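You operate a simulated robot arm through the tools that you are given. There is no shell and no other tool. Be economical: measure what you need, move in short steps, check, and stop when the job is done.

You run a simulated robot arm. Do the job below in one go: nothing can be reset, and whatever is moved stays where it is left.

JOB
Finish with the magnifier: light off, focus back to 1, green book out on the console.
Fine: swing the arm back over the stage.

Only the result counts: the job must be done as asked and must still hold three seconds after the hand-in. Knocking over, shifting, dropping, spilling or breaking anything else fails it.

ROBOT AND FRAMES
A 7-joint arm with a two-finger parallel gripper, fixed in place. Base frame: the origin is at the foot of the arm, x ahead of it, y to its left, z up; the work surface is at about z = 700. Readings come in mm, rad, newtons and seconds.
With the tool pointing down near the work surface it reaches from about 140 to 660 mm from the base axis. Its first joint turns from -1.152 to 1.152 rad. Payload 2.4 kg.
The tool frame sits at the grasp point between the pads (the TCP): z along the fingers, y along the line on which they close. The tips reach 30 mm beyond it. Largest opening 94 mm; finger width 28, thickness 10; the body of the gripper, 50 by 96 mm, starts 55 mm behind the TCP.
Orientation is that of the tool frame in the base frame, as a unit quaternion [x, y, z, w]. With the fingers straight down and closing along the base's y, the tool's x points along the base's -x, its y along +y and its z along -z.

CONTROLS
- The arm moves only by the tool arm_command. Its argument "increments" is a list of rows, each a list of 7 numbers: the turn, a rotation vector about the tool's x, y, z in rad, then the shift along the tool's x, y, z in mm, then the finger opening in mm, from 0 to 94. In form: [[rx, ry, rz, tx, ty, tz, grip], ...]. A call has 1 to 10 rows; each row is the pose to reach, as a shift and turn from the pose commanded when the call began, along the tool's axes at that moment. Rows are played at 5 a second. More than 50 mm and 0.15 rad between two rows, or a gripper value outside its range, and nothing of the call is played. A pose out of reach is approached as far as the arm can. The call stops where the force on the tool passes 70 N (or 10 N more than at its start, if that is more) or the arm is blocked; 0.2 s more then pass. Each finger travels about 153 mm/s and halts on what it meets, pressing with about 23 N; the grip force reading is that of the motor and also rises with nothing between the fingers. The clock runs only during rows and for 0.2 s after the last one: add rows that repeat a pose to give the fingers time. The reply holds the time, the measured pose of the TCP, the force on the tool along the base axes, the opening and the grip force, in the units named above and with some noise, with the torque about the TCP (base axes, N m) and any sound that the robot's microphone picked up.
- Cameras (640 x 400 px; columns grow to the right, rows downward): "scene" is fixed at [46.1, 483.6, 1443.2]; the picture's right is [-0.65, -0.76, 0.00], its down [-0.45, 0.38, -0.81] and it looks along [0.62, -0.52, -0.59] (base axes); focal length 347 px, centre (320, 200). "wrist" rides on the gripper at [76, 14, -103] in the tool frame; the picture's right is [-0.18, 0.98, 0.00], its down [-0.75, -0.14, -0.64] and it looks along [-0.63, -0.12, 0.77] (tool axes); focal length 243 px, centre (320, 200). There is no depth. A picture from a camera that has moved, and an enlarged one, comes with that camera's place and axes in the base frame and with its lens.
- capture(camera): a new picture of that camera. It takes no simulated time.
- inspect(camera, box): a new picture of the part [left, top, right, bottom] of that camera's present view, enlarged. It takes no simulated time.
- sign_off(): hands the job in; it is judged then, once.

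Work in short steps. Places have to be worked out from the pictures, the camera data and where the tool is seen: move nearer, look again, correct. Check each grasp and each placing, and mend what went wrong. You have 120 turns and 68 pictures in all, those below and enlarged ones among them. Open the gripper and draw the arm clear of the work before you hand the job in, unless the task says otherwise; then end with one line.

The tools are called after "Call:" as name(argument=value, ...) on one line, values as JSON. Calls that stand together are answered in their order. arm_command: Moves the arm, as the interface text tells. Its arguments: {"type":"object","properties":{"increments":{"type":"array"}},"required":["increments"]} The other tools are called the same way: capture (camera) takes a picture; inspect (camera, box) takes an enlarged picture of a part of a camera's view; sign_off () hands the job in.

At the start:

```text
time_s: 0.0
tcp_pos: [423.1, -159.5, 1134.9]
tool_rot: [0.0, 1.0, 0.0, 0.002]
contact_force: [0.5, -1.1, 0.0]
moment: [0.0, 0.0, 0.01]
grip_width: 94.0
finger_force: 0.1
```

scene: 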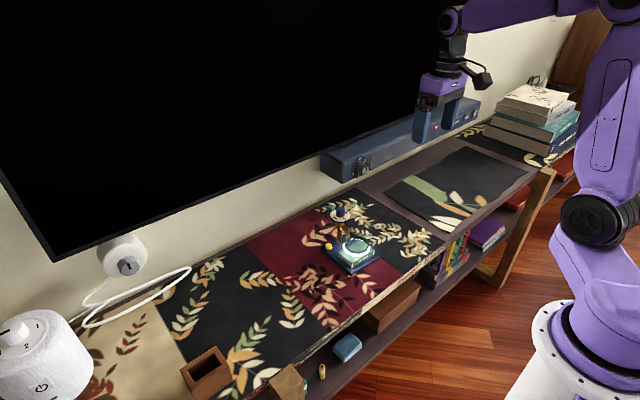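
wrist: 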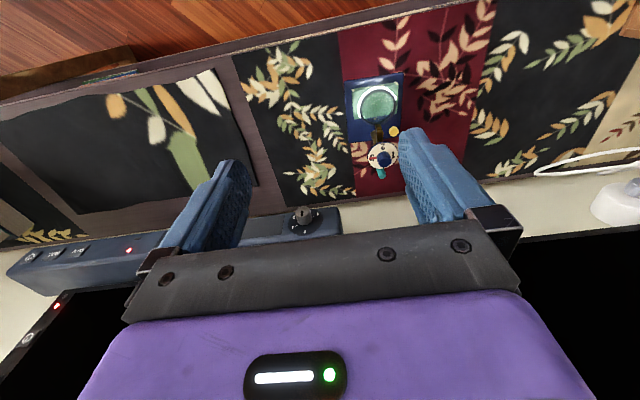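

I'll start by enlarging the magnifier and its surroundings in both views.

Call:
inspect(camera="scene", box=[290, 180, 418, 290])

Call:
inspect(camera="wrist", box=[320, 50, 440, 200])

Call:
inspect(camera="scene", box=[400, 60, 600, 290])

```text
3.64 times, centred on (354, 235) of scene
camera zoom: at [46.1, 483.6, 1443.2], right [-0.65, -0.76, 0.0], down [-0.45, 0.38, -0.81], along [0.62, -0.52, -0.59], focal length 1262 px, centre (196, 73)
```

zoom: 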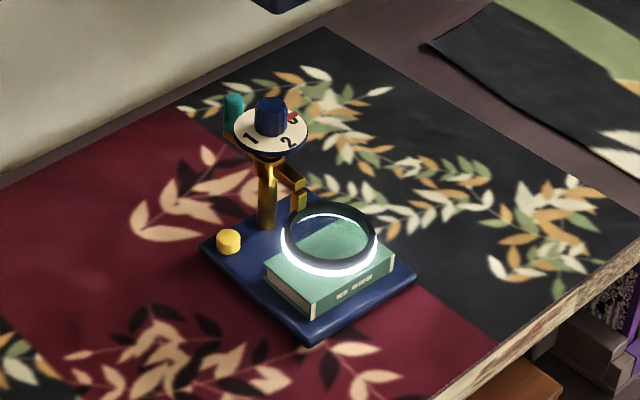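

```text
2.67 times, centred on (380, 125) of wrist
camera zoom: at [345.8, -143.8, 1238.3], right [0.18, 0.98, 0.0], down [0.75, -0.14, 0.64], along [0.63, -0.12, -0.77], focal length 647 px, centre (160, 400)
```

zoom: 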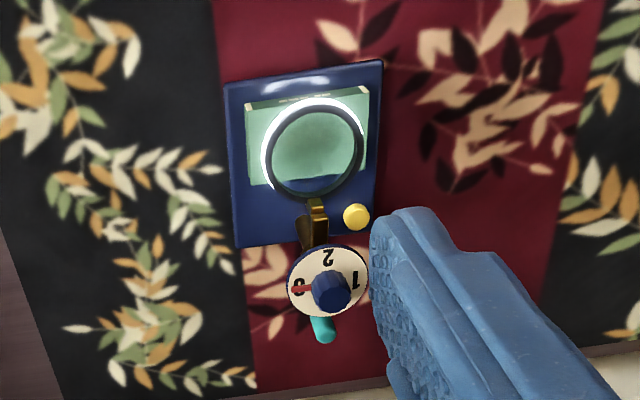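

```text
1.74 times, centred on (500, 175) of scene
camera zoom: at [46.1, 483.6, 1443.2], right [-0.65, -0.76, 0.0], down [-0.45, 0.38, -0.81], along [0.62, -0.52, -0.59], focal length 604 px, centre (7, 244)
```

zoom: 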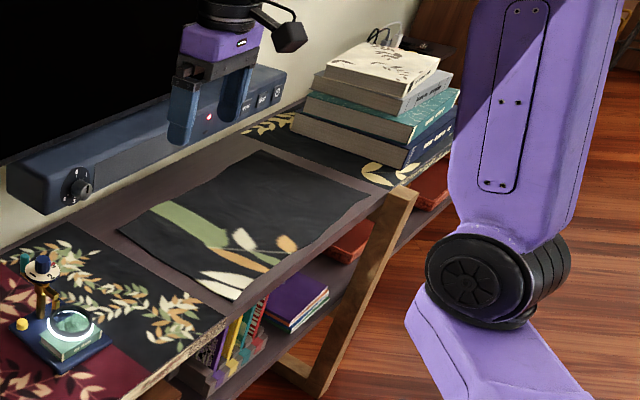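

The dial top works out near (609,-66,823), the yellow button near (605,-24,720), the lens ring near (536,-62,747), and the stage at about x 480–620, y -125 to -5. I'll move closer to see the details.

Call:
arm_command(increments=[[0, 0, 0, 0, 25, 35, 94], [0, 0, 0, 0, 50, 70, 94], [0, 0, 0, 0, 75, 105, 94], [0, 0, 0, 0, 100, 140, 94], [0, 0, 0, 0, 123, 175, 94]])

Call:
capture(camera="wrist")

```text
time_s: 1.2
tcp_pos: [422.5, -36.8, 960.5]
tool_rot: [0.002, 1.0, 0.001, 0.002]
contact_force: [0.0, 0.1, -0.6]
moment: [-0.01, 0.02, -0.01]
grip_width: 93.9
finger_force: 0.1
```

```text
62 pictures are left
camera wrist: at [346.1, -20.4, 1062.2], right [0.19, 0.98, 0.0], down [0.75, -0.14, 0.64], along [0.63, -0.12, -0.76], focal length 243 px, centre (320, 200)
```

wrist: 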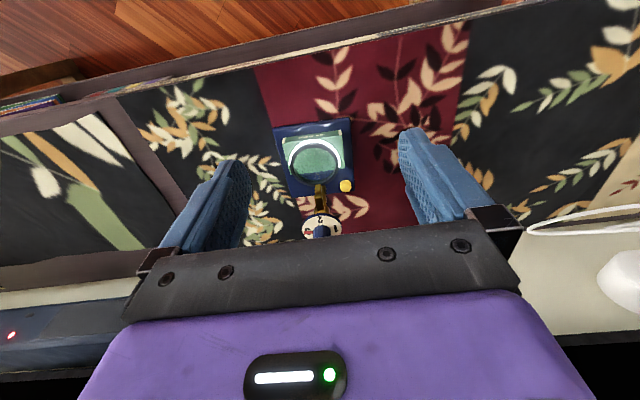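

The magnifier sits between the fingers, so I'll enlarge it.

Call:
inspect(camera="wrist", box=[260, 100, 380, 250])

Call:
inspect(camera="scene", box=[320, 190, 390, 280])

```text
2.67 times, centred on (320, 175) of wrist
camera zoom: at [346.1, -20.4, 1062.2], right [0.19, 0.98, 0.0], down [0.75, -0.14, 0.64], along [0.63, -0.12, -0.76], focal length 647 px, centre (320, 267)
```

zoom: 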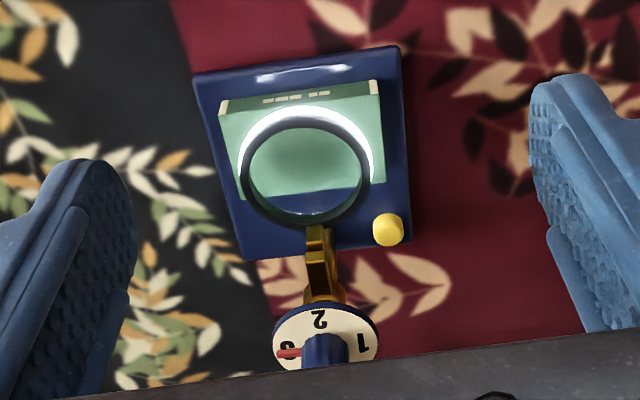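

```text
4.44 times, centred on (355, 235) of scene
camera zoom: at [46.1, 483.6, 1443.2], right [-0.65, -0.76, 0.0], down [-0.45, 0.38, -0.81], along [0.62, -0.52, -0.59], focal length 1542 px, centre (164, 44)
```

zoom: 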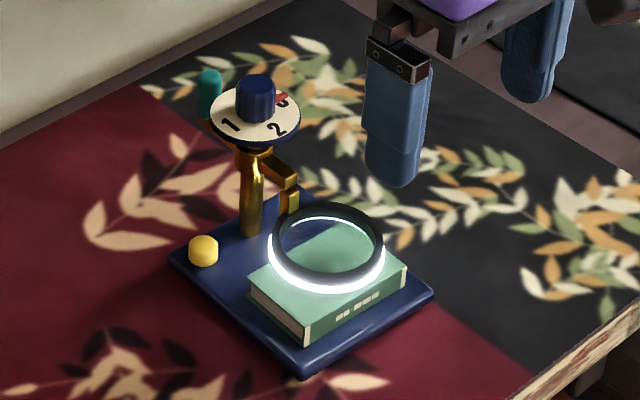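

The red pointer is at 3 (the -y side) and the button is at about (610,-24,718). With the gripper fully open, the -y finger can press the button while the body stays clear of the dial, so I'll go above it first.

Call:
arm_command(increments=[[0, 0, 0, -47, 17, 0, 94], [0, 0, 0, -94, 34, 0, 94], [0, 0, 0, -140, 50, 0, 94], [0, 0, 0, -186, 66, 0, 94], [0, 0, 0, -186, 66, 45, 94], [0, 0, 0, -186, 66, 90, 94], [0, 0, 0, -186, 66, 130, 94], [0, 0, 0, -186, 66, 160, 94]])

Call:
inspect(camera="scene", box=[310, 180, 410, 290])

Call:
capture(camera="wrist")

```text
time_s: 3.0
tcp_pos: [610.1, 31.4, 798.2]
tool_rot: [0.0, 1.0, 0.0, 0.002]
contact_force: [-0.8, -0.3, -0.1]
moment: [0.02, 0.02, 0.01]
grip_width: 94.1
finger_force: 0.0
```

```text
3.64 times, centred on (360, 235) of scene
camera zoom: at [46.1, 483.6, 1443.2], right [-0.65, -0.76, 0.0], down [-0.45, 0.38, -0.81], along [0.62, -0.52, -0.59], focal length 1262 px, centre (174, 73)
```

zoom: 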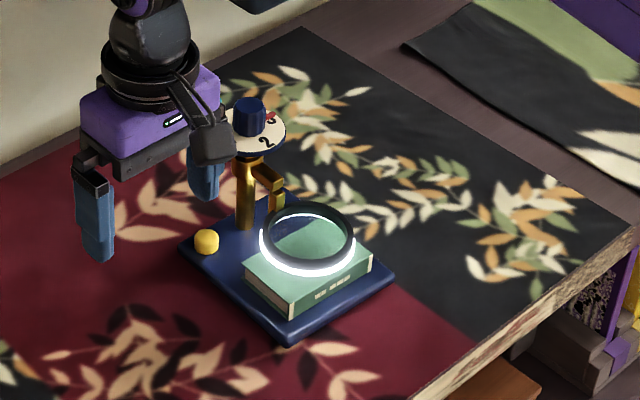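

```text
58 pictures are left
camera wrist: at [532.8, 45.6, 902.1], right [0.18, 0.98, 0.0], down [0.75, -0.14, 0.64], along [0.63, -0.12, -0.76], focal length 243 px, centre (320, 200)
```

wrist: 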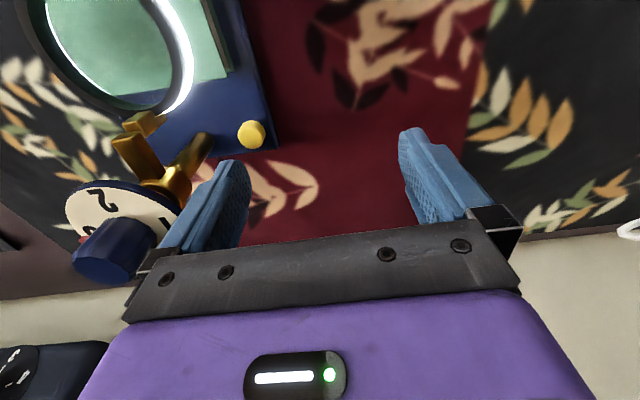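

The tip is near (610,-21) and the button near (607,-25). I'll shift slightly and descend to just above and then onto the button in small rows.

Call:
arm_command(increments=[[0, 0, 0, 2, -4, 0, 94], [0, 0, 0, 2, -4, 25, 94], [0, 0, 0, 2, -4, 42, 94], [0, 0, 0, 2, -4, 46, 94], [0, 0, 0, 2, -4, 49, 94]])

Call:
inspect(camera="scene", box=[310, 200, 390, 280])

```text
time_s: 4.2
tcp_pos: [607.6, 25.8, 751.1]
tool_rot: [0.001, 1.0, -0.001, 0.0]
contact_force: [-1.1, -0.2, 1.4]
moment: [-0.13, 0.05, -0.04]
grip_width: 94.0
finger_force: 0.0
heard: click
```

```text
5.00 times, centred on (350, 240) of scene
camera zoom: at [46.0, 483.6, 1443.2], right [-0.65, -0.76, 0.0], down [-0.45, 0.38, -0.81], along [0.62, -0.52, -0.59], focal length 1735 px, centre (170, 0)
```

zoom: 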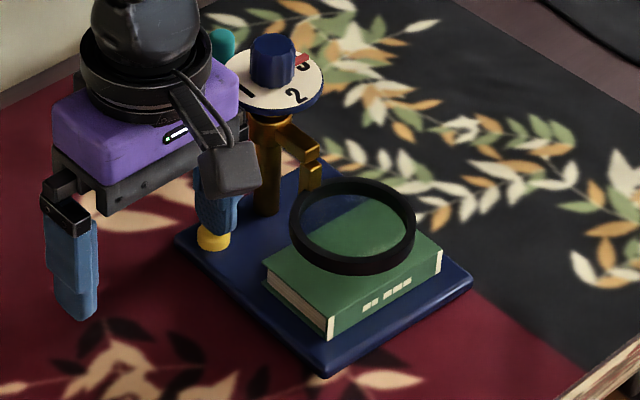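

The click was heard and the light is out. I'll rise and move to a spot that shows the dial and teal peg to the wrist camera.

Call:
arm_command(increments=[[0, 0, 0, 0, 0, -45, 94], [0, 0, 0, 0, 0, -90, 94], [0, 0, 0, 0, 0, -125, 94], [0, 0, 0, 25, -45, -125, 94], [0, 0, 0, 50, -90, -125, 94]])

Call:
capture(camera="wrist")

Call:
inspect(camera="scene", box=[310, 180, 410, 280])

```text
refused: row 4 steps farther than a row can; nothing moved
```

```text
56 pictures are left
camera wrist: at [530.7, 41.6, 855.1], right [0.18, 0.98, 0.0], down [0.75, -0.14, 0.64], along [0.63, -0.12, -0.77], focal length 243 px, centre (320, 200)
```

wrist: 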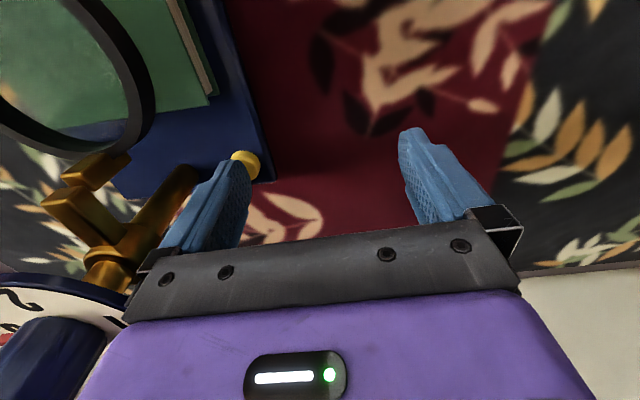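

```text
4.00 times, centred on (360, 230) of scene
camera zoom: at [46.0, 483.6, 1443.2], right [-0.65, -0.76, 0.0], down [-0.45, 0.38, -0.81], along [0.62, -0.52, -0.59], focal length 1388 px, centre (160, 80)
```

zoom: 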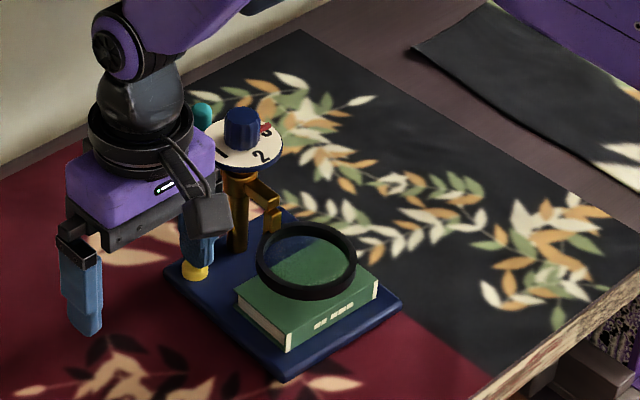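

The row step was too long, so I'll repeat with smaller steps.

Call:
arm_command(increments=[[0, 0, 0, 0, 0, -45, 94], [0, 0, 0, 0, 0, -90, 94], [0, 0, 0, 0, 0, -125, 94], [0, 0, 0, 17, -31, -125, 94], [0, 0, 0, 34, -62, -125, 94], [0, 0, 0, 50, -92, -125, 94]])

Call:
capture(camera="wrist")

Call:
inspect(camera="scene", box=[310, 180, 410, 280])

```text
time_s: 5.6
tcp_pos: [556.9, -67.1, 877.6]
tool_rot: [0.0, 1.0, 0.0, 0.002]
contact_force: [1.0, -0.2, 0.4]
moment: [-0.04, 0.01, 0.0]
grip_width: 94.0
finger_force: 0.1
```

```text
54 pictures are left
camera wrist: at [480.2, -51.3, 980.4], right [0.18, 0.98, 0.0], down [0.75, -0.14, 0.64], along [0.63, -0.12, -0.76], focal length 243 px, centre (320, 200)
```

wrist: 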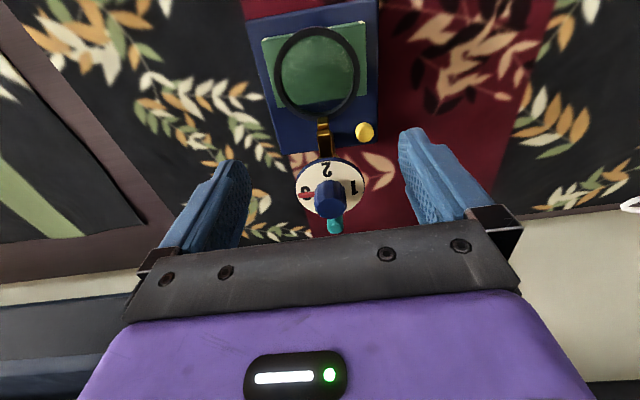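

```text
4.00 times, centred on (360, 230) of scene
camera zoom: at [46.1, 483.7, 1443.2], right [-0.65, -0.76, 0.0], down [-0.45, 0.38, -0.81], along [0.62, -0.52, -0.59], focal length 1388 px, centre (160, 80)
```

zoom: 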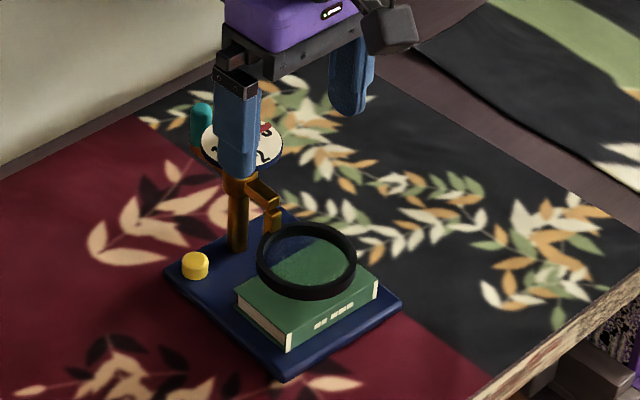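

Call:
inspect(camera="wrist", box=[290, 150, 380, 240])

```text
4.44 times, centred on (335, 195) of wrist
camera zoom: at [480.2, -51.3, 980.4], right [0.18, 0.98, 0.0], down [0.75, -0.14, 0.64], along [0.63, -0.12, -0.76], focal length 1078 px, centre (253, 222)
```

zoom: 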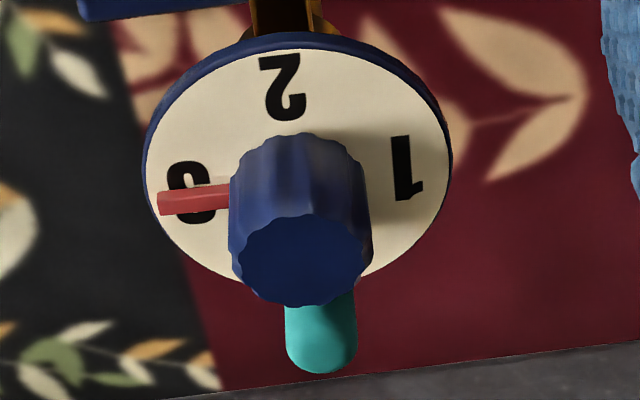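

The peg top is at about (657,-70,816), the dial centre at about (611,-67) with radius ~30, and the knob top at z≈835. I'll move above the peg, slightly outboard, and check that it's within reach.

Call:
arm_command(increments=[[0, 0, 0, -35, -1, -5, 75], [0, 0, 0, -70, -2, -5, 55], [0, 0, 0, -105, -3, -5, 50], [0, 0, 0, -105, -3, -5, 50]])

Call:
inspect(camera="scene", box=[310, 150, 410, 250])

Call:
capture(camera="wrist")

```text
time_s: 6.6
tcp_pos: [662.8, -69.3, 882.4]
tool_rot: [0.0, 1.0, 0.0, 0.001]
contact_force: [-0.3, -0.2, 0.2]
moment: [-0.03, -0.01, 0.0]
grip_width: 49.9
finger_force: 0.1
```

```text
4.00 times, centred on (360, 200) of scene
camera zoom: at [46.1, 483.6, 1443.2], right [-0.65, -0.76, 0.0], down [-0.45, 0.38, -0.81], along [0.62, -0.52, -0.59], focal length 1388 px, centre (160, 200)
```

zoom: 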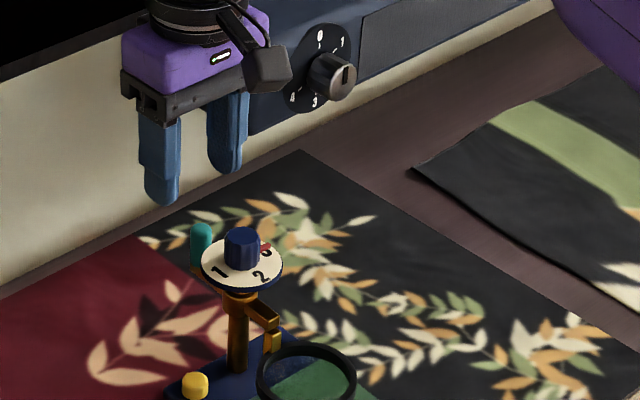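

```text
50 pictures are left
camera wrist: at [586.0, -53.7, 986.1], right [0.18, 0.98, 0.0], down [0.75, -0.14, 0.64], along [0.63, -0.12, -0.77], focal length 243 px, centre (320, 200)
```

wrist: 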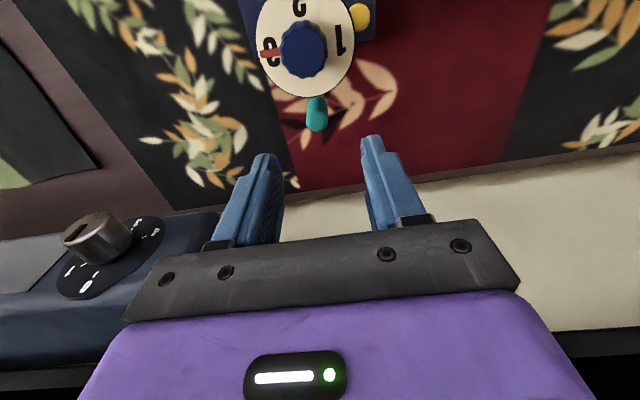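

Reach is fine and the peg sits between the fingers in y. I'll descend beside the peg with the tips at about z 793, then close gently.

Call:
arm_command(increments=[[0, 0, 0, 2, -1, 25, 50], [0, 0, 0, 2, -1, 45, 50], [0, 0, 0, 2, -1, 58, 50], [0, 0, 0, 2, -1, 58, 30], [0, 0, 0, 2, -1, 58, 12], [0, 0, 0, 2, -1, 58, 0], [0, 0, 0, 2, -1, 58, 0]])

Call:
inspect(camera="scene", box=[310, 180, 410, 280])

```text
time_s: 8.2
tcp_pos: [661.4, -70.0, 825.0]
tool_rot: [-0.001, 1.0, 0.0, 0.002]
contact_force: [0.3, 2.1, -0.1]
moment: [-0.28, -0.03, 0.01]
grip_width: 15.2
finger_force: 23.5
```

```text
4.00 times, centred on (360, 230) of scene
camera zoom: at [46.1, 483.7, 1443.2], right [-0.65, -0.76, 0.0], down [-0.45, 0.38, -0.81], along [0.62, -0.52, -0.59], focal length 1388 px, centre (160, 80)
```

zoom: 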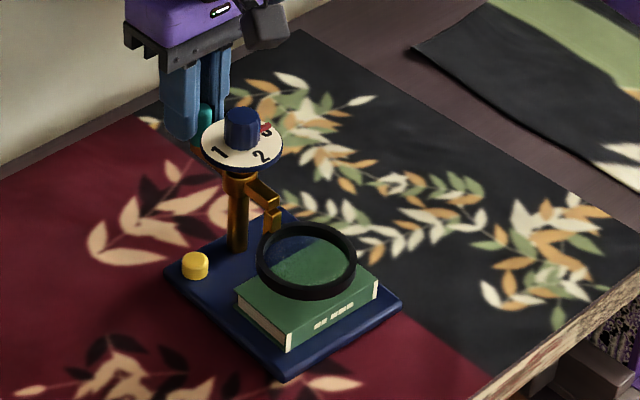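

The peg is held (15.2 mm). I'll try a small swing ccw, with the peg going to +y and the lens to -y, turning about the post at (609,-67).

Call:
arm_command(increments=[[0, 0, -0.07, 0, 3.6, 0, 0], [0, 0, -0.14, 0.1, 7.3, 0, 0], [0, 0, -0.21, 0.5, 10.9, 0, 0], [0, 0, -0.28, 1.2, 14.5, 0, 0]])

Call:
inspect(camera="scene", box=[310, 180, 410, 280])

```text
time_s: 9.2
tcp_pos: [659.8, -55.5, 825.1]
tool_rot: [-0.14, 0.99, 0.0, 0.003]
contact_force: [-0.1, 4.0, 2.6]
moment: [0.4, 0.05, -0.17]
grip_width: 15.3
finger_force: 23.2
```

```text
4.00 times, centred on (360, 230) of scene
camera zoom: at [46.1, 483.7, 1443.2], right [-0.65, -0.76, 0.0], down [-0.45, 0.38, -0.81], along [0.62, -0.52, -0.59], focal length 1388 px, centre (160, 80)
```

zoom: 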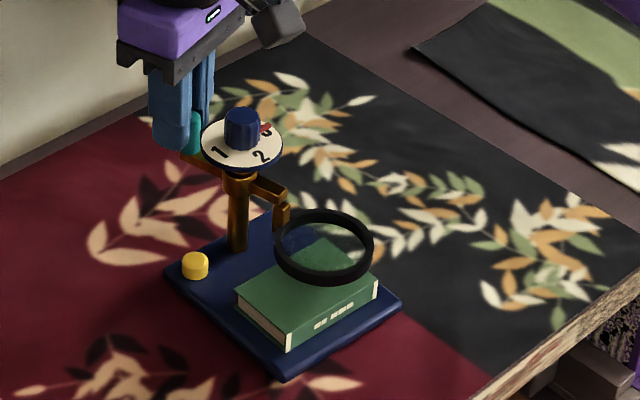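

It swings freely at about 3–4 N. I'll continue the arc to about 95°.

Call:
arm_command(increments=[[0, 0, -0.14, 0.1, 7.3, 0, 0], [0, 0, -0.28, 1.2, 14.5, 0, 0], [0, 0, -0.42, 3.3, 21.5, 0, 0], [0, 0, -0.56, 6.3, 28.1, 0, 0], [0, 0, -0.7, 10.3, 34.2, 0, 0], [0, 0, -0.84, 15.1, 39.7, 0, 0], [0, 0, -0.98, 20.5, 44.5, 0, 0], [0, 0, -1.12, 26.6, 48.5, 0, 0], [0, 0, -1.26, 33.2, 51.6, 0, 0], [0, 0, -1.38, 39.2, 53.5, 0, 0]])

Call:
inspect(camera="scene", box=[310, 180, 410, 280])

```text
time_s: 11.4
tcp_pos: [607.7, -13.5, 825.2]
tool_rot: [0.74, -0.673, 0.001, -0.001]
contact_force: [-7.8, 18.0, 35.1]
moment: [0.1, 0.85, -0.43]
grip_width: 15.2
finger_force: 22.6
```

```text
4.00 times, centred on (360, 230) of scene
camera zoom: at [45.2, 484.1, 1443.1], right [-0.65, -0.76, 0.0], down [-0.45, 0.38, -0.81], along [0.62, -0.52, -0.59], focal length 1388 px, centre (160, 80)
```

zoom: 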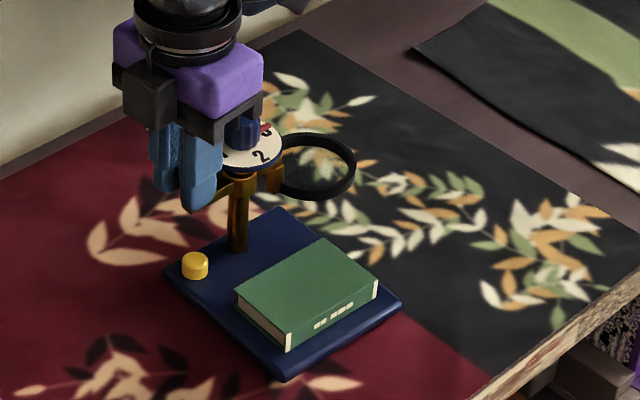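

The lens is well clear of the book, but some strain has built up (35 N in z), so I'll release and rise straight up.

Call:
arm_command(increments=[[0, 0, 0, 0, 0, 0, 15], [0, 0, 0, 0, 0, 0, 30], [0, 0, 0, 0, 0, 0, 40], [0, 0, 0, 0, 0, -30, 40], [0, 0, 0, 0, 0, -65, 40], [0, 0, 0, 0, 0, -100, 60]])

Call:
inspect(camera="scene", box=[310, 180, 410, 280])

Call:
capture(camera="wrist")

```text
time_s: 12.8
tcp_pos: [606.7, -15.4, 923.2]
tool_rot: [0.737, -0.675, 0.001, -0.001]
contact_force: [0.5, 0.2, 0.1]
moment: [-0.01, 0.0, 0.04]
grip_width: 59.9
finger_force: 0.1
```

```text
4.00 times, centred on (360, 230) of scene
camera zoom: at [46.1, 483.6, 1443.2], right [-0.65, -0.76, 0.0], down [-0.45, 0.38, -0.81], along [0.62, -0.52, -0.59], focal length 1388 px, centre (160, 80)
```

zoom: 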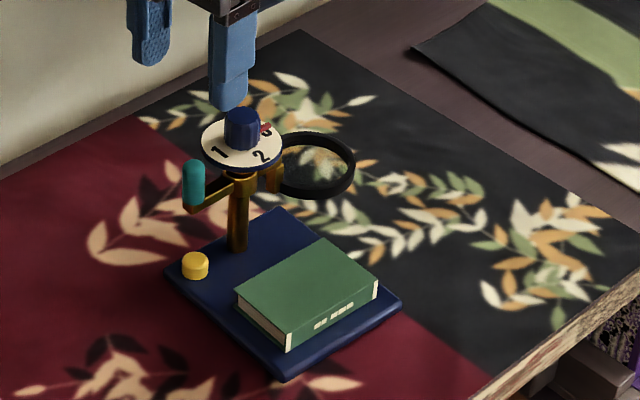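

```text
45 pictures are left
camera wrist: at [598.2, -90.8, 1027.0], right [-1.0, 0.1, 0.0], down [0.07, 0.76, 0.64], along [0.06, 0.64, -0.77], focal length 243 px, centre (320, 200)
```

wrist: 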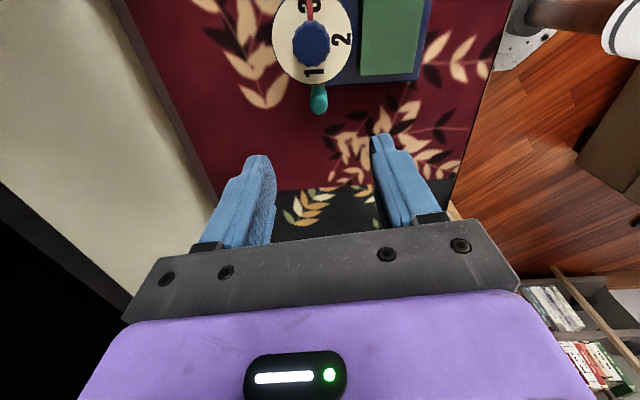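

The book is now clear of the lens at about x 506–560, y -105 to -18, with its top at ≈731. The dial plate (radius 30, z≈810) overhangs near the gripper body, so I'll centre the gripper at x≈518: the far finger will then draw the book off slightly toward -x as it closes. I'll hover first.

Call:
arm_command(increments=[[0, 0, 0.05, 12, 31, 0, 94], [0, 0, 0.1, 24, 62, 0, 94], [0, 0, 0.14, 34.7, 92, 0, 94], [0, 0, 0.14, 34.7, 92, 35, 94], [0, 0, 0.14, 34.7, 92, 70, 94]])

Call:
capture(camera="wrist")

Call:
inspect(camera="scene", box=[310, 180, 410, 280])

```text
time_s: 14.0
tcp_pos: [519.1, -60.1, 851.4]
tool_rot: [-0.689, 0.724, -0.001, 0.002]
contact_force: [-0.1, -0.1, -0.2]
moment: [0.0, 0.0, 0.0]
grip_width: 93.9
finger_force: 0.0
```

```text
44 pictures are left
camera wrist: at [500.7, -133.8, 955.0], right [-0.97, 0.23, 0.0], down [0.18, 0.75, 0.64], along [0.15, 0.62, -0.77], focal length 243 px, centre (320, 200)
```

wrist: 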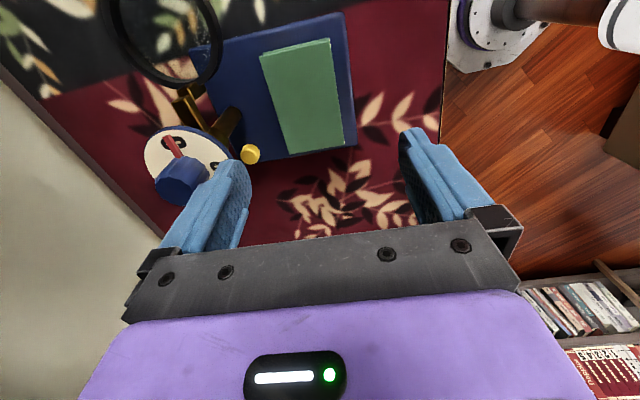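

```text
4.00 times, centred on (360, 230) of scene
camera zoom: at [46.1, 483.6, 1443.2], right [-0.65, -0.76, 0.0], down [-0.45, 0.38, -0.81], along [0.62, -0.52, -0.59], focal length 1388 px, centre (160, 80)
```

zoom: 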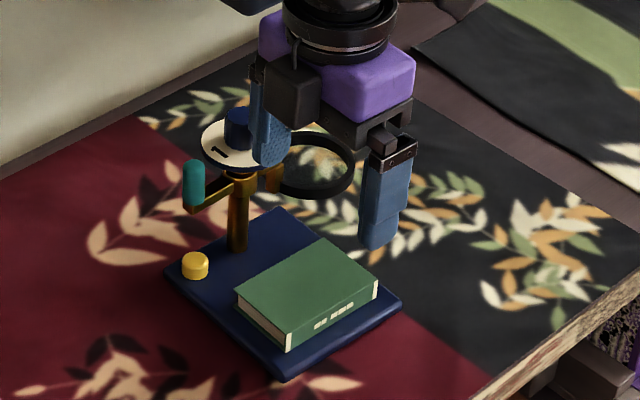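

Book extents are confirmed at x≈502–560 near y=-50. I'll shift to y≈-42 so the far finger and its bracket miss the dial, then descend to tips at z≈720.

Call:
arm_command(increments=[[0, 0, 0.03, -18, 2, 0, 94], [0, 0, 0.03, -18, 2, 40, 94], [0, 0, 0.03, -18, 2, 75, 94], [0, 0, 0.03, -18, 2, 90, 94], [0, 0, 0.03, -18, 2, 101, 94]])

Call:
inspect(camera="scene", box=[310, 190, 400, 280])

Call:
capture(camera="wrist")

```text
time_s: 15.2
tcp_pos: [516.7, -40.1, 751.6]
tool_rot: [-0.678, 0.735, -0.001, 0.001]
contact_force: [-1.0, -0.1, 0.5]
moment: [0.05, 0.01, -0.03]
grip_width: 94.1
finger_force: 0.2
```

```text
4.44 times, centred on (355, 235) of scene
camera zoom: at [46.1, 483.6, 1443.2], right [-0.65, -0.76, 0.0], down [-0.45, 0.38, -0.81], along [0.62, -0.52, -0.59], focal length 1542 px, centre (164, 44)
```

zoom: 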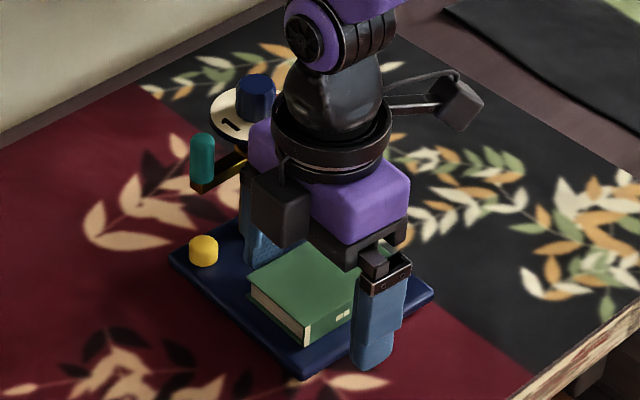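

```text
41 pictures are left
camera wrist: at [496.1, -114.2, 855.3], right [-0.96, 0.26, 0.0], down [0.2, 0.74, 0.64], along [0.17, 0.62, -0.77], focal length 243 px, centre (320, 200)
```

wrist: 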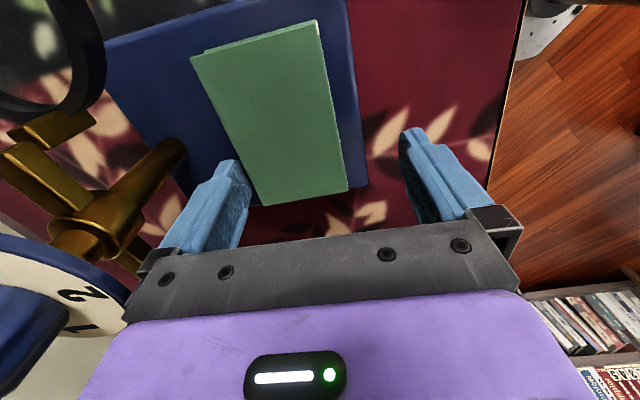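

The far finger is between the book and the post, clear of both. I'll close so it draws the book to the gripper centre.

Call:
arm_command(increments=[[0, 0, 0, 0, 0, 0, 85], [0, 0, 0, 0, 0, 0, 78], [0, 0, 0, 0, 0, 0, 70], [0, 0, 0, 0, 0, 0, 62], [0, 0, 0, 0, 0, 0, 50], [0, 0, 0, 0, 0, 0, 40], [0, 0, 0, 0, 0, 0, 40]])

Call:
inspect(camera="scene", box=[310, 190, 400, 280])

Call:
capture(camera="wrist")

```text
time_s: 16.8
tcp_pos: [516.0, -40.4, 752.7]
tool_rot: [-0.678, 0.735, -0.002, 0.002]
contact_force: [0.9, 0.0, 0.0]
moment: [-0.03, -0.09, 0.06]
grip_width: 59.8
finger_force: 23.3
```

```text
4.44 times, centred on (355, 235) of scene
camera zoom: at [46.1, 483.6, 1443.2], right [-0.65, -0.76, 0.0], down [-0.45, 0.38, -0.81], along [0.62, -0.52, -0.59], focal length 1542 px, centre (164, 44)
```

zoom: 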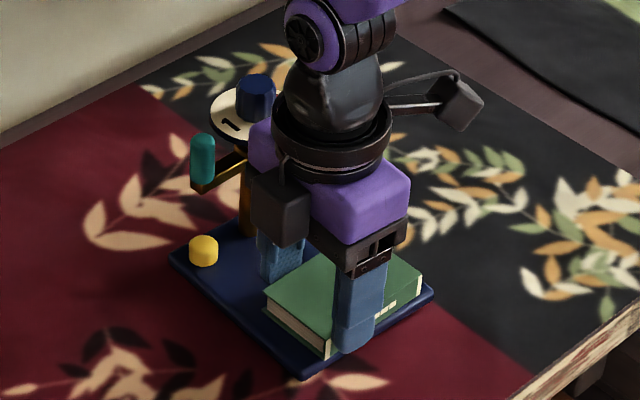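

```text
39 pictures are left
camera wrist: at [496.0, -114.1, 855.4], right [-0.96, 0.26, 0.0], down [0.2, 0.74, 0.64], along [0.17, 0.62, -0.77], focal length 243 px, centre (320, 200)
```

wrist: 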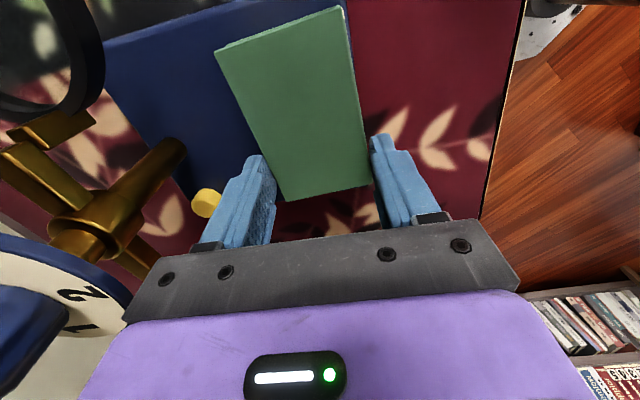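

The book moved cleanly and is held at 59.8 mm. I'll open a little, slide along it to mid-length, and regrip about 2 mm lower.

Call:
arm_command(increments=[[0, 0, 0, 0, 0, 0, 74], [0, 0, 0, 0, 0, 0, 74], [0, 0, 0, 12, 0, 1, 74], [0, 0, 0, 24, 0, 3, 74], [0, 0, 0, 24, 0, 3, 62], [0, 0, 0, 24, 0, 3, 40], [0, 0, 0, 24, 0, 3, 40], [0, 0, 0, 24, 0, 3, 40]])

Call:
inspect(camera="scene", box=[310, 190, 400, 280])

```text
time_s: 18.6
tcp_pos: [516.3, -64.0, 748.1]
tool_rot: [-0.678, 0.735, 0.0, 0.0]
contact_force: [0.1, -0.2, -0.3]
moment: [0.0, 0.0, -0.05]
grip_width: 58.7
finger_force: 23.2
```

```text
4.44 times, centred on (355, 235) of scene
camera zoom: at [46.1, 483.6, 1443.2], right [-0.65, -0.76, 0.0], down [-0.45, 0.38, -0.81], along [0.62, -0.52, -0.59], focal length 1542 px, centre (164, 44)
```

zoom: 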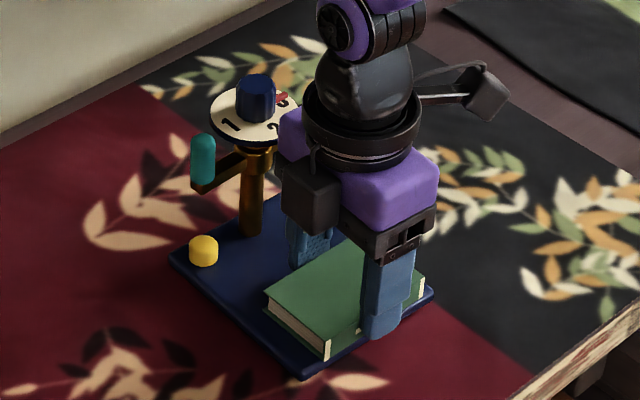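

A secure grip near the book's middle (58.7 mm), with the body clear of the dial. I'll lift 70 mm and check.

Call:
arm_command(increments=[[0, 0, 0, 0, 0, -8, 40], [0, 0, 0, 0, 0, -20, 40], [0, 0, 0, 0, 0, -45, 40], [0, 0, 0, 0, 0, -70, 40]])

Call:
inspect(camera="scene", box=[290, 180, 410, 300])

```text
time_s: 19.6
tcp_pos: [516.7, -62.2, 819.4]
tool_rot: [-0.678, 0.735, 0.0, 0.001]
contact_force: [0.5, -0.3, -0.9]
moment: [0.01, -0.05, -0.01]
grip_width: 58.7
finger_force: 22.9
```

```text
3.33 times, centred on (350, 240) of scene
camera zoom: at [46.1, 483.6, 1443.2], right [-0.65, -0.76, 0.0], down [-0.45, 0.38, -0.81], along [0.62, -0.52, -0.59], focal length 1157 px, centre (220, 67)
```

zoom: 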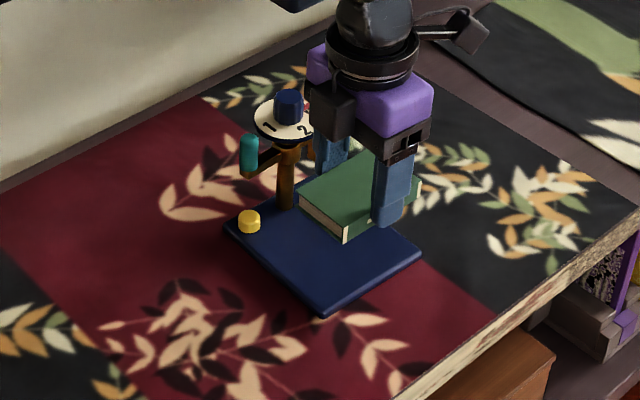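

The book is lifted level. I'll carry it to about (525,87), on open console to the left of the stage, and lower to just above the surface.

Call:
arm_command(increments=[[0, 0, 0, -45, 1, 0, 40], [0, 0, 0, -90, 2, 0, 40], [0, 0, 0, -130, 3, 0, 40], [0, 0, 0, -150, 3, 0, 40], [0, 0, 0, -150, 3, 40, 40], [0, 0, 0, -150, 3, 70, 40], [0, 0, 0, -150, 3, 76, 40]])

Call:
inspect(camera="scene", box=[250, 200, 370, 320])

```text
time_s: 21.2
tcp_pos: [524.7, 86.6, 743.8]
tool_rot: [-0.678, 0.735, 0.0, 0.002]
contact_force: [-0.6, -0.2, -1.1]
moment: [0.01, 0.02, -0.03]
grip_width: 58.6
finger_force: 23.2
```

```text
3.33 times, centred on (310, 260) of scene
camera zoom: at [46.1, 483.6, 1443.2], right [-0.65, -0.76, 0.0], down [-0.45, 0.38, -0.81], along [0.62, -0.52, -0.59], focal length 1157 px, centre (353, 0)
```

zoom: 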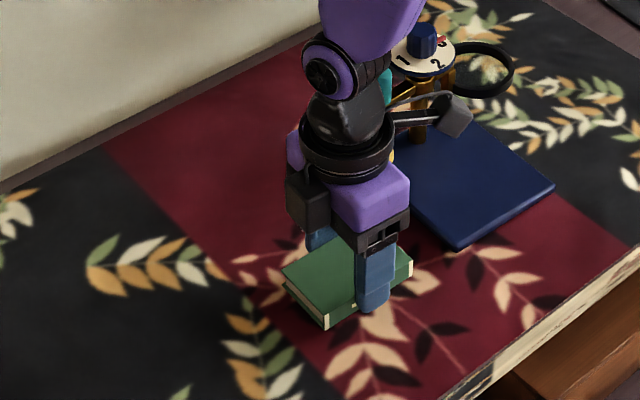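

The book is clear of the stage and just above the mat. I'll creep down while watching the force.

Call:
arm_command(increments=[[0, 0, 0, 0, 0, 2, 40], [0, 0, 0, 0, 0, 4, 40], [0, 0, 0, 0, 0, 5.5, 40], [0, 0, 0, 0, 0, 5.5, 40]])

```text
time_s: 22.2
tcp_pos: [524.5, 86.2, 738.2]
tool_rot: [-0.678, 0.735, -0.002, 0.001]
contact_force: [0.2, -0.1, -0.7]
moment: [0.01, 0.04, -0.01]
grip_width: 58.1
finger_force: 23.0
```

No contact yet, so I'll go on in small steps.

Call:
arm_command(increments=[[0, 0, 0, 0, 0, 1, 40], [0, 0, 0, 0, 0, 2, 40], [0, 0, 0, 0, 0, 3, 40], [0, 0, 0, 0, 0, 3, 40]])

```text
time_s: 23.2
tcp_pos: [524.2, 87.2, 735.2]
tool_rot: [-0.678, 0.735, -0.001, 0.002]
contact_force: [0.6, -0.3, -1.1]
moment: [0.01, 0.01, -0.02]
grip_width: 58.2
finger_force: 23.2
```

Call:
inspect(camera="scene", box=[280, 250, 350, 310])

Call:
capture(camera="wrist")

```text
6.67 times, centred on (315, 280) of scene
camera zoom: at [46.1, 483.6, 1443.2], right [-0.65, -0.76, 0.0], down [-0.45, 0.38, -0.81], along [0.62, -0.52, -0.59], focal length 2314 px, centre (353, -333)
```

zoom: 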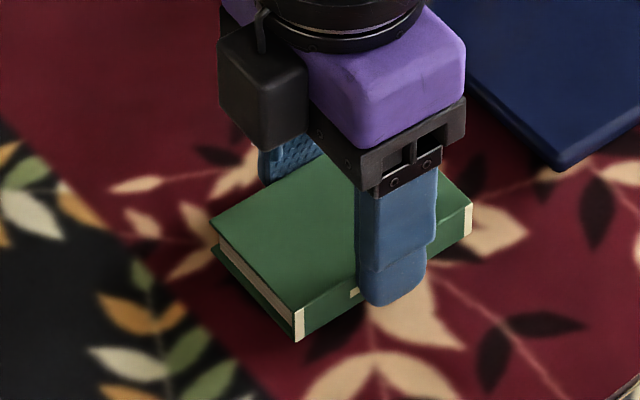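

```text
34 pictures are left
camera wrist: at [503.1, 13.0, 838.3], right [-0.96, 0.26, 0.0], down [0.2, 0.74, 0.64], along [0.17, 0.62, -0.77], focal length 243 px, centre (320, 200)
```

wrist: 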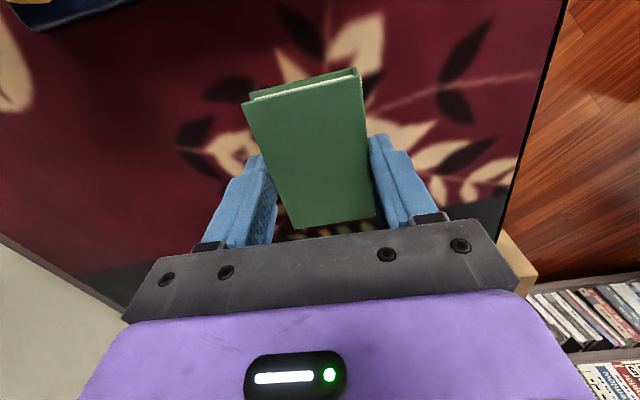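

Call:
arm_command(increments=[[0, 0, 0, 0, 0, 1, 40], [0, 0, 0, 0, 0, 2, 40], [0, 0, 0, 0, 0, 2, 40]])

```text
time_s: 24.0
tcp_pos: [525.2, 86.2, 734.4]
tool_rot: [-0.679, 0.734, -0.001, 0.002]
contact_force: [-5.3, -1.2, 22.4]
moment: [0.0, 0.31, 0.27]
grip_width: 58.1
finger_force: 22.8
```

The book has touched down (22 N up). I'll release and retreat upward.

Call:
arm_command(increments=[[0, 0, 0, 0, 0, -1, 50], [0, 0, 0, 0, 0, -1, 62], [0, 0, 0, 0, 0, -1, 76], [0, 0, 0, 0, 0, -1, 76], [0, 0, 0, 0, 0, -20, 76], [0, 0, 0, 0, 0, -60, 76], [0, 0, 0, 0, 0, -100, 76], [0, 0, 0, 0, 0, -145, 76]])

Call:
inspect(camera="scene", box=[250, 180, 400, 320])

Call:
capture(camera="wrist")

```text
time_s: 25.8
tcp_pos: [522.5, 87.4, 878.5]
tool_rot: [-0.677, 0.736, 0.0, 0.0]
contact_force: [0.5, 0.1, -0.1]
moment: [0.0, -0.01, 0.02]
grip_width: 76.0
finger_force: 0.1
```

```text
2.86 times, centred on (325, 250) of scene
camera zoom: at [46.1, 483.6, 1443.2], right [-0.65, -0.76, 0.0], down [-0.45, 0.38, -0.81], along [0.62, -0.52, -0.59], focal length 992 px, centre (306, 57)
```

zoom: 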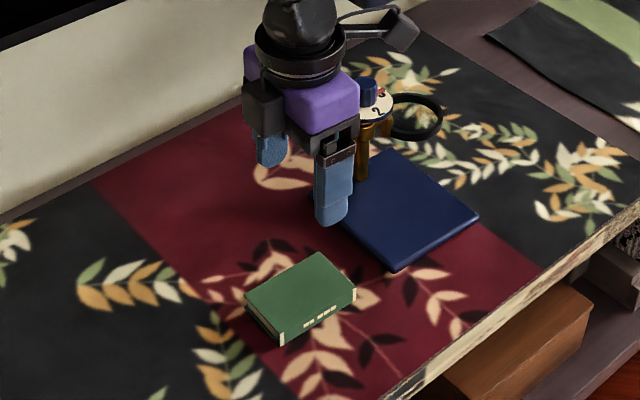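

```text
32 pictures are left
camera wrist: at [502.1, 12.8, 981.4], right [-0.96, 0.26, 0.0], down [0.2, 0.74, 0.64], along [0.17, 0.62, -0.77], focal length 243 px, centre (320, 200)
```

wrist: 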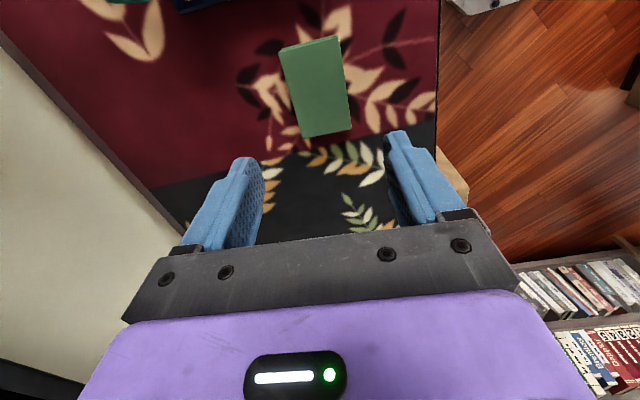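

The book lies flat on the console and the stage is undisturbed. Next is the focus knob, so I'll move above it and measure its centre.

Call:
arm_command(increments=[[0, 0, 0, 0, 0, -26, 70], [0, 0, 0, 37, -25, -26, 60], [0, 0, 0, 74, -50, -26, 60], [0, 0, 0, 111, -75, -26, 60], [0, 0, 0, 146.7, -99, -26, 60]])

Call:
inspect(camera="wrist", box=[240, 60, 400, 220])

Call:
inspect(camera="scene", box=[320, 180, 400, 260])

```text
time_s: 27.0
tcp_pos: [612.1, -67.0, 904.6]
tool_rot: [-0.678, 0.735, -0.001, 0.0]
contact_force: [-0.3, 0.6, 0.4]
moment: [0.03, -0.01, 0.01]
grip_width: 60.1
finger_force: 0.1
```

```text
2.50 times, centred on (320, 140) of wrist
camera zoom: at [590.7, -141.0, 1006.3], right [-0.96, 0.26, 0.0], down [0.2, 0.74, 0.64], along [0.17, 0.62, -0.77], focal length 606 px, centre (320, 350)
```

zoom: 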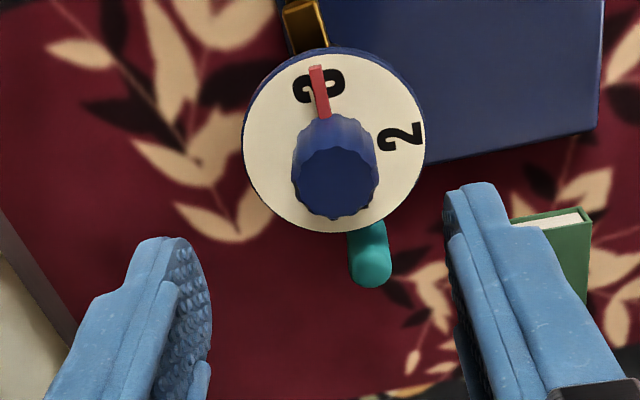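

```text
5.00 times, centred on (360, 220) of scene
camera zoom: at [46.1, 483.7, 1443.2], right [-0.65, -0.76, 0.0], down [-0.45, 0.38, -0.81], along [0.62, -0.52, -0.59], focal length 1735 px, centre (120, 100)
```

zoom: 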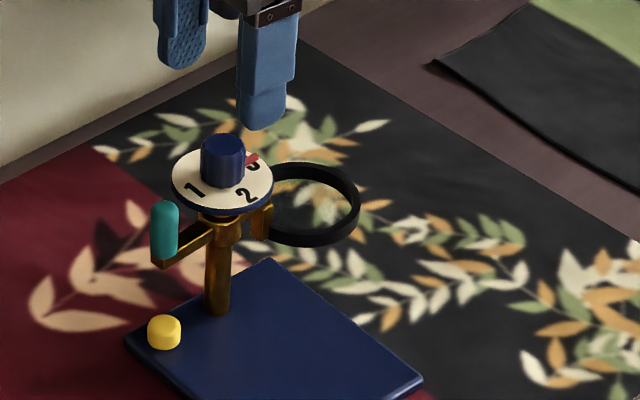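

The knob centre is at about (607,-65.5) with its top ≈836. I'll centre over it, descend to tips at z≈818 (above the pointer) and close.

Call:
arm_command(increments=[[0, 0, 0, -1.1, 5.1, 0, 60], [0, 0, 0, -1.1, 5.1, 35, 60], [0, 0, 0, -1.1, 5.1, 56, 60], [0, 0, 0, -1.1, 5.1, 56, 40], [0, 0, 0, -1.1, 5.1, 56, 30], [0, 0, 0, -1.1, 5.1, 56, 20], [0, 0, 0, -1.1, 5.1, 56, 20]])

Call:
inspect(camera="scene", box=[320, 180, 400, 260])

```text
time_s: 28.6
tcp_pos: [607.3, -65.2, 847.9]
tool_rot: [-0.678, 0.735, -0.002, 0.001]
contact_force: [5.1, -0.7, 0.8]
moment: [0.02, -0.05, 0.01]
grip_width: 25.3
finger_force: 23.7
```

```text
5.00 times, centred on (360, 220) of scene
camera zoom: at [46.3, 483.6, 1443.2], right [-0.65, -0.76, 0.0], down [-0.45, 0.38, -0.81], along [0.62, -0.52, -0.59], focal length 1735 px, centre (120, 100)
```

zoom: 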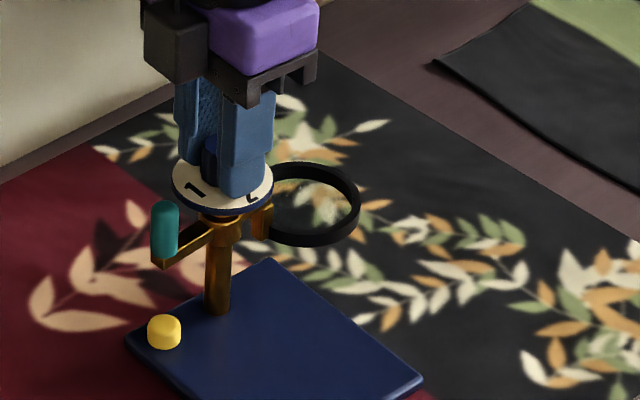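

The knob is held (25.3 mm). I'll turn it clockwise from above (3→2→1), starting with a modest step.

Call:
arm_command(increments=[[0, 0, 0.14, 0, 0, 0, 20], [0, 0, 0.28, 0, 0, 0, 20], [0, 0, 0.42, 0, 0, 0, 20], [0, 0, 0.56, 0, 0, 0, 20], [0, 0, 0.7, 0, 0, 0, 20]])

Call:
inspect(camera="scene", box=[320, 180, 400, 260])

```text
time_s: 29.8
tcp_pos: [605.1, -64.4, 847.1]
tool_rot: [-0.385, 0.923, 0.001, -0.001]
contact_force: [5.1, -0.3, -0.3]
moment: [-0.33, 0.06, 0.02]
grip_width: 25.3
finger_force: 23.0
```

```text
5.00 times, centred on (360, 220) of scene
camera zoom: at [46.2, 483.8, 1443.2], right [-0.65, -0.76, 0.0], down [-0.45, 0.38, -0.81], along [0.62, -0.52, -0.59], focal length 1735 px, centre (120, 100)
```

zoom: 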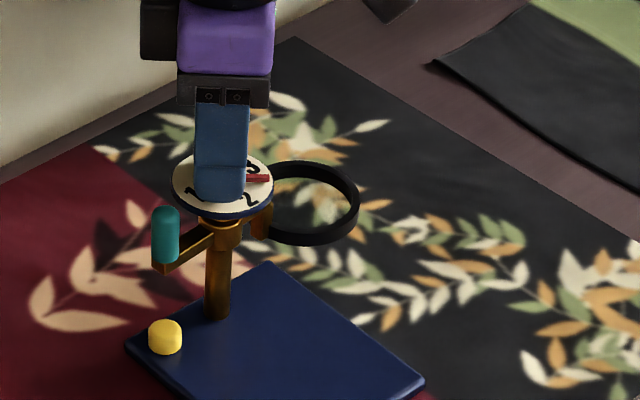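

The knob follows, but there's a steady 5 N sideways push and the stage looks nudged by ~2 mm. I'll release, check the free pose, and re-centre before turning further.

Call:
arm_command(increments=[[0, 0, 0.7, 0, 0, 0, 30], [0, 0, 0.7, 0, 0, 0, 44], [0, 0, 0.7, 0, 0, 0, 44]])

```text
refused: row 1 steps farther than a row can; nothing moved
```

Call:
arm_command(increments=[[0, 0, 0, 0, 0, 0, 30], [0, 0, 0, 0, 0, 0, 44], [0, 0, 0, 0, 0, 0, 44]])

Call:
inspect(camera="scene", box=[320, 180, 400, 260])

Call:
capture(camera="wrist")

```text
time_s: 30.6
tcp_pos: [606.8, -67.6, 848.1]
tool_rot: [-0.385, 0.923, 0.0, 0.001]
contact_force: [0.3, 0.8, 0.0]
moment: [0.04, 0.03, 0.0]
grip_width: 44.0
finger_force: 0.0
```

```text
5.00 times, centred on (360, 220) of scene
camera zoom: at [46.1, 483.6, 1443.2], right [-0.65, -0.76, 0.0], down [-0.45, 0.38, -0.81], along [0.62, -0.52, -0.59], focal length 1735 px, centre (120, 100)
```

zoom: 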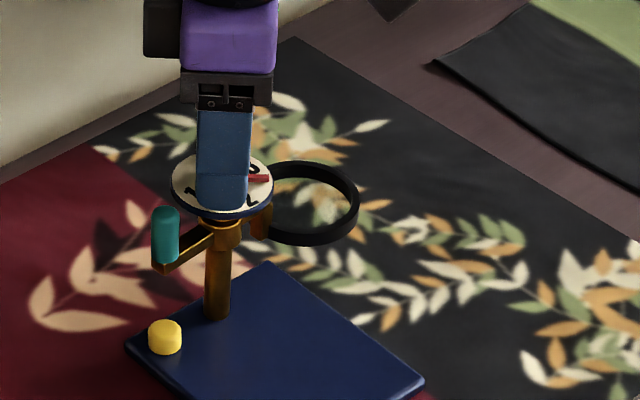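

```text
26 pictures are left
camera wrist: at [541.6, -109.6, 951.1], right [-0.57, 0.82, 0.0], down [0.63, 0.44, 0.64], along [0.53, 0.37, -0.77], focal length 243 px, centre (320, 200)
```

wrist: 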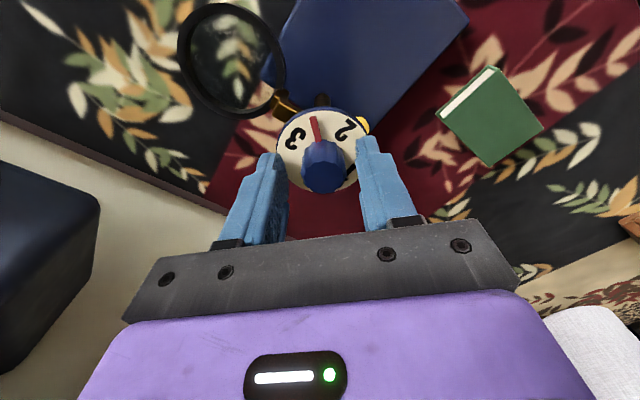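

Free pose versus held pose suggests the knob is about 3 mm toward +y from my centre. I'll re-centre and close gently again.

Call:
arm_command(increments=[[0, 0, 0, -1, 2.5, 0, 44], [0, 0, 0, -1, 2.5, 0, 30], [0, 0, 0, -1, 2.5, 0, 20], [0, 0, 0, -1, 2.5, 0, 20]])

```text
time_s: 31.6
tcp_pos: [605.4, -64.3, 848.1]
tool_rot: [-0.385, 0.923, -0.001, 0.002]
contact_force: [4.0, -1.2, 0.0]
moment: [0.2, 0.02, -0.01]
grip_width: 25.3
finger_force: 23.2
```

Call:
arm_command(increments=[[0, 0, 0, 0, -1, 0, 20], [0, 0, 0, 0, -1, 0, 20]])

```text
time_s: 32.2
tcp_pos: [605.3, -64.5, 847.9]
tool_rot: [-0.386, 0.923, 0.001, 0.0]
contact_force: [-0.7, 0.7, 3.8]
moment: [0.24, 0.19, 0.03]
grip_width: 25.4
finger_force: 23.2
```

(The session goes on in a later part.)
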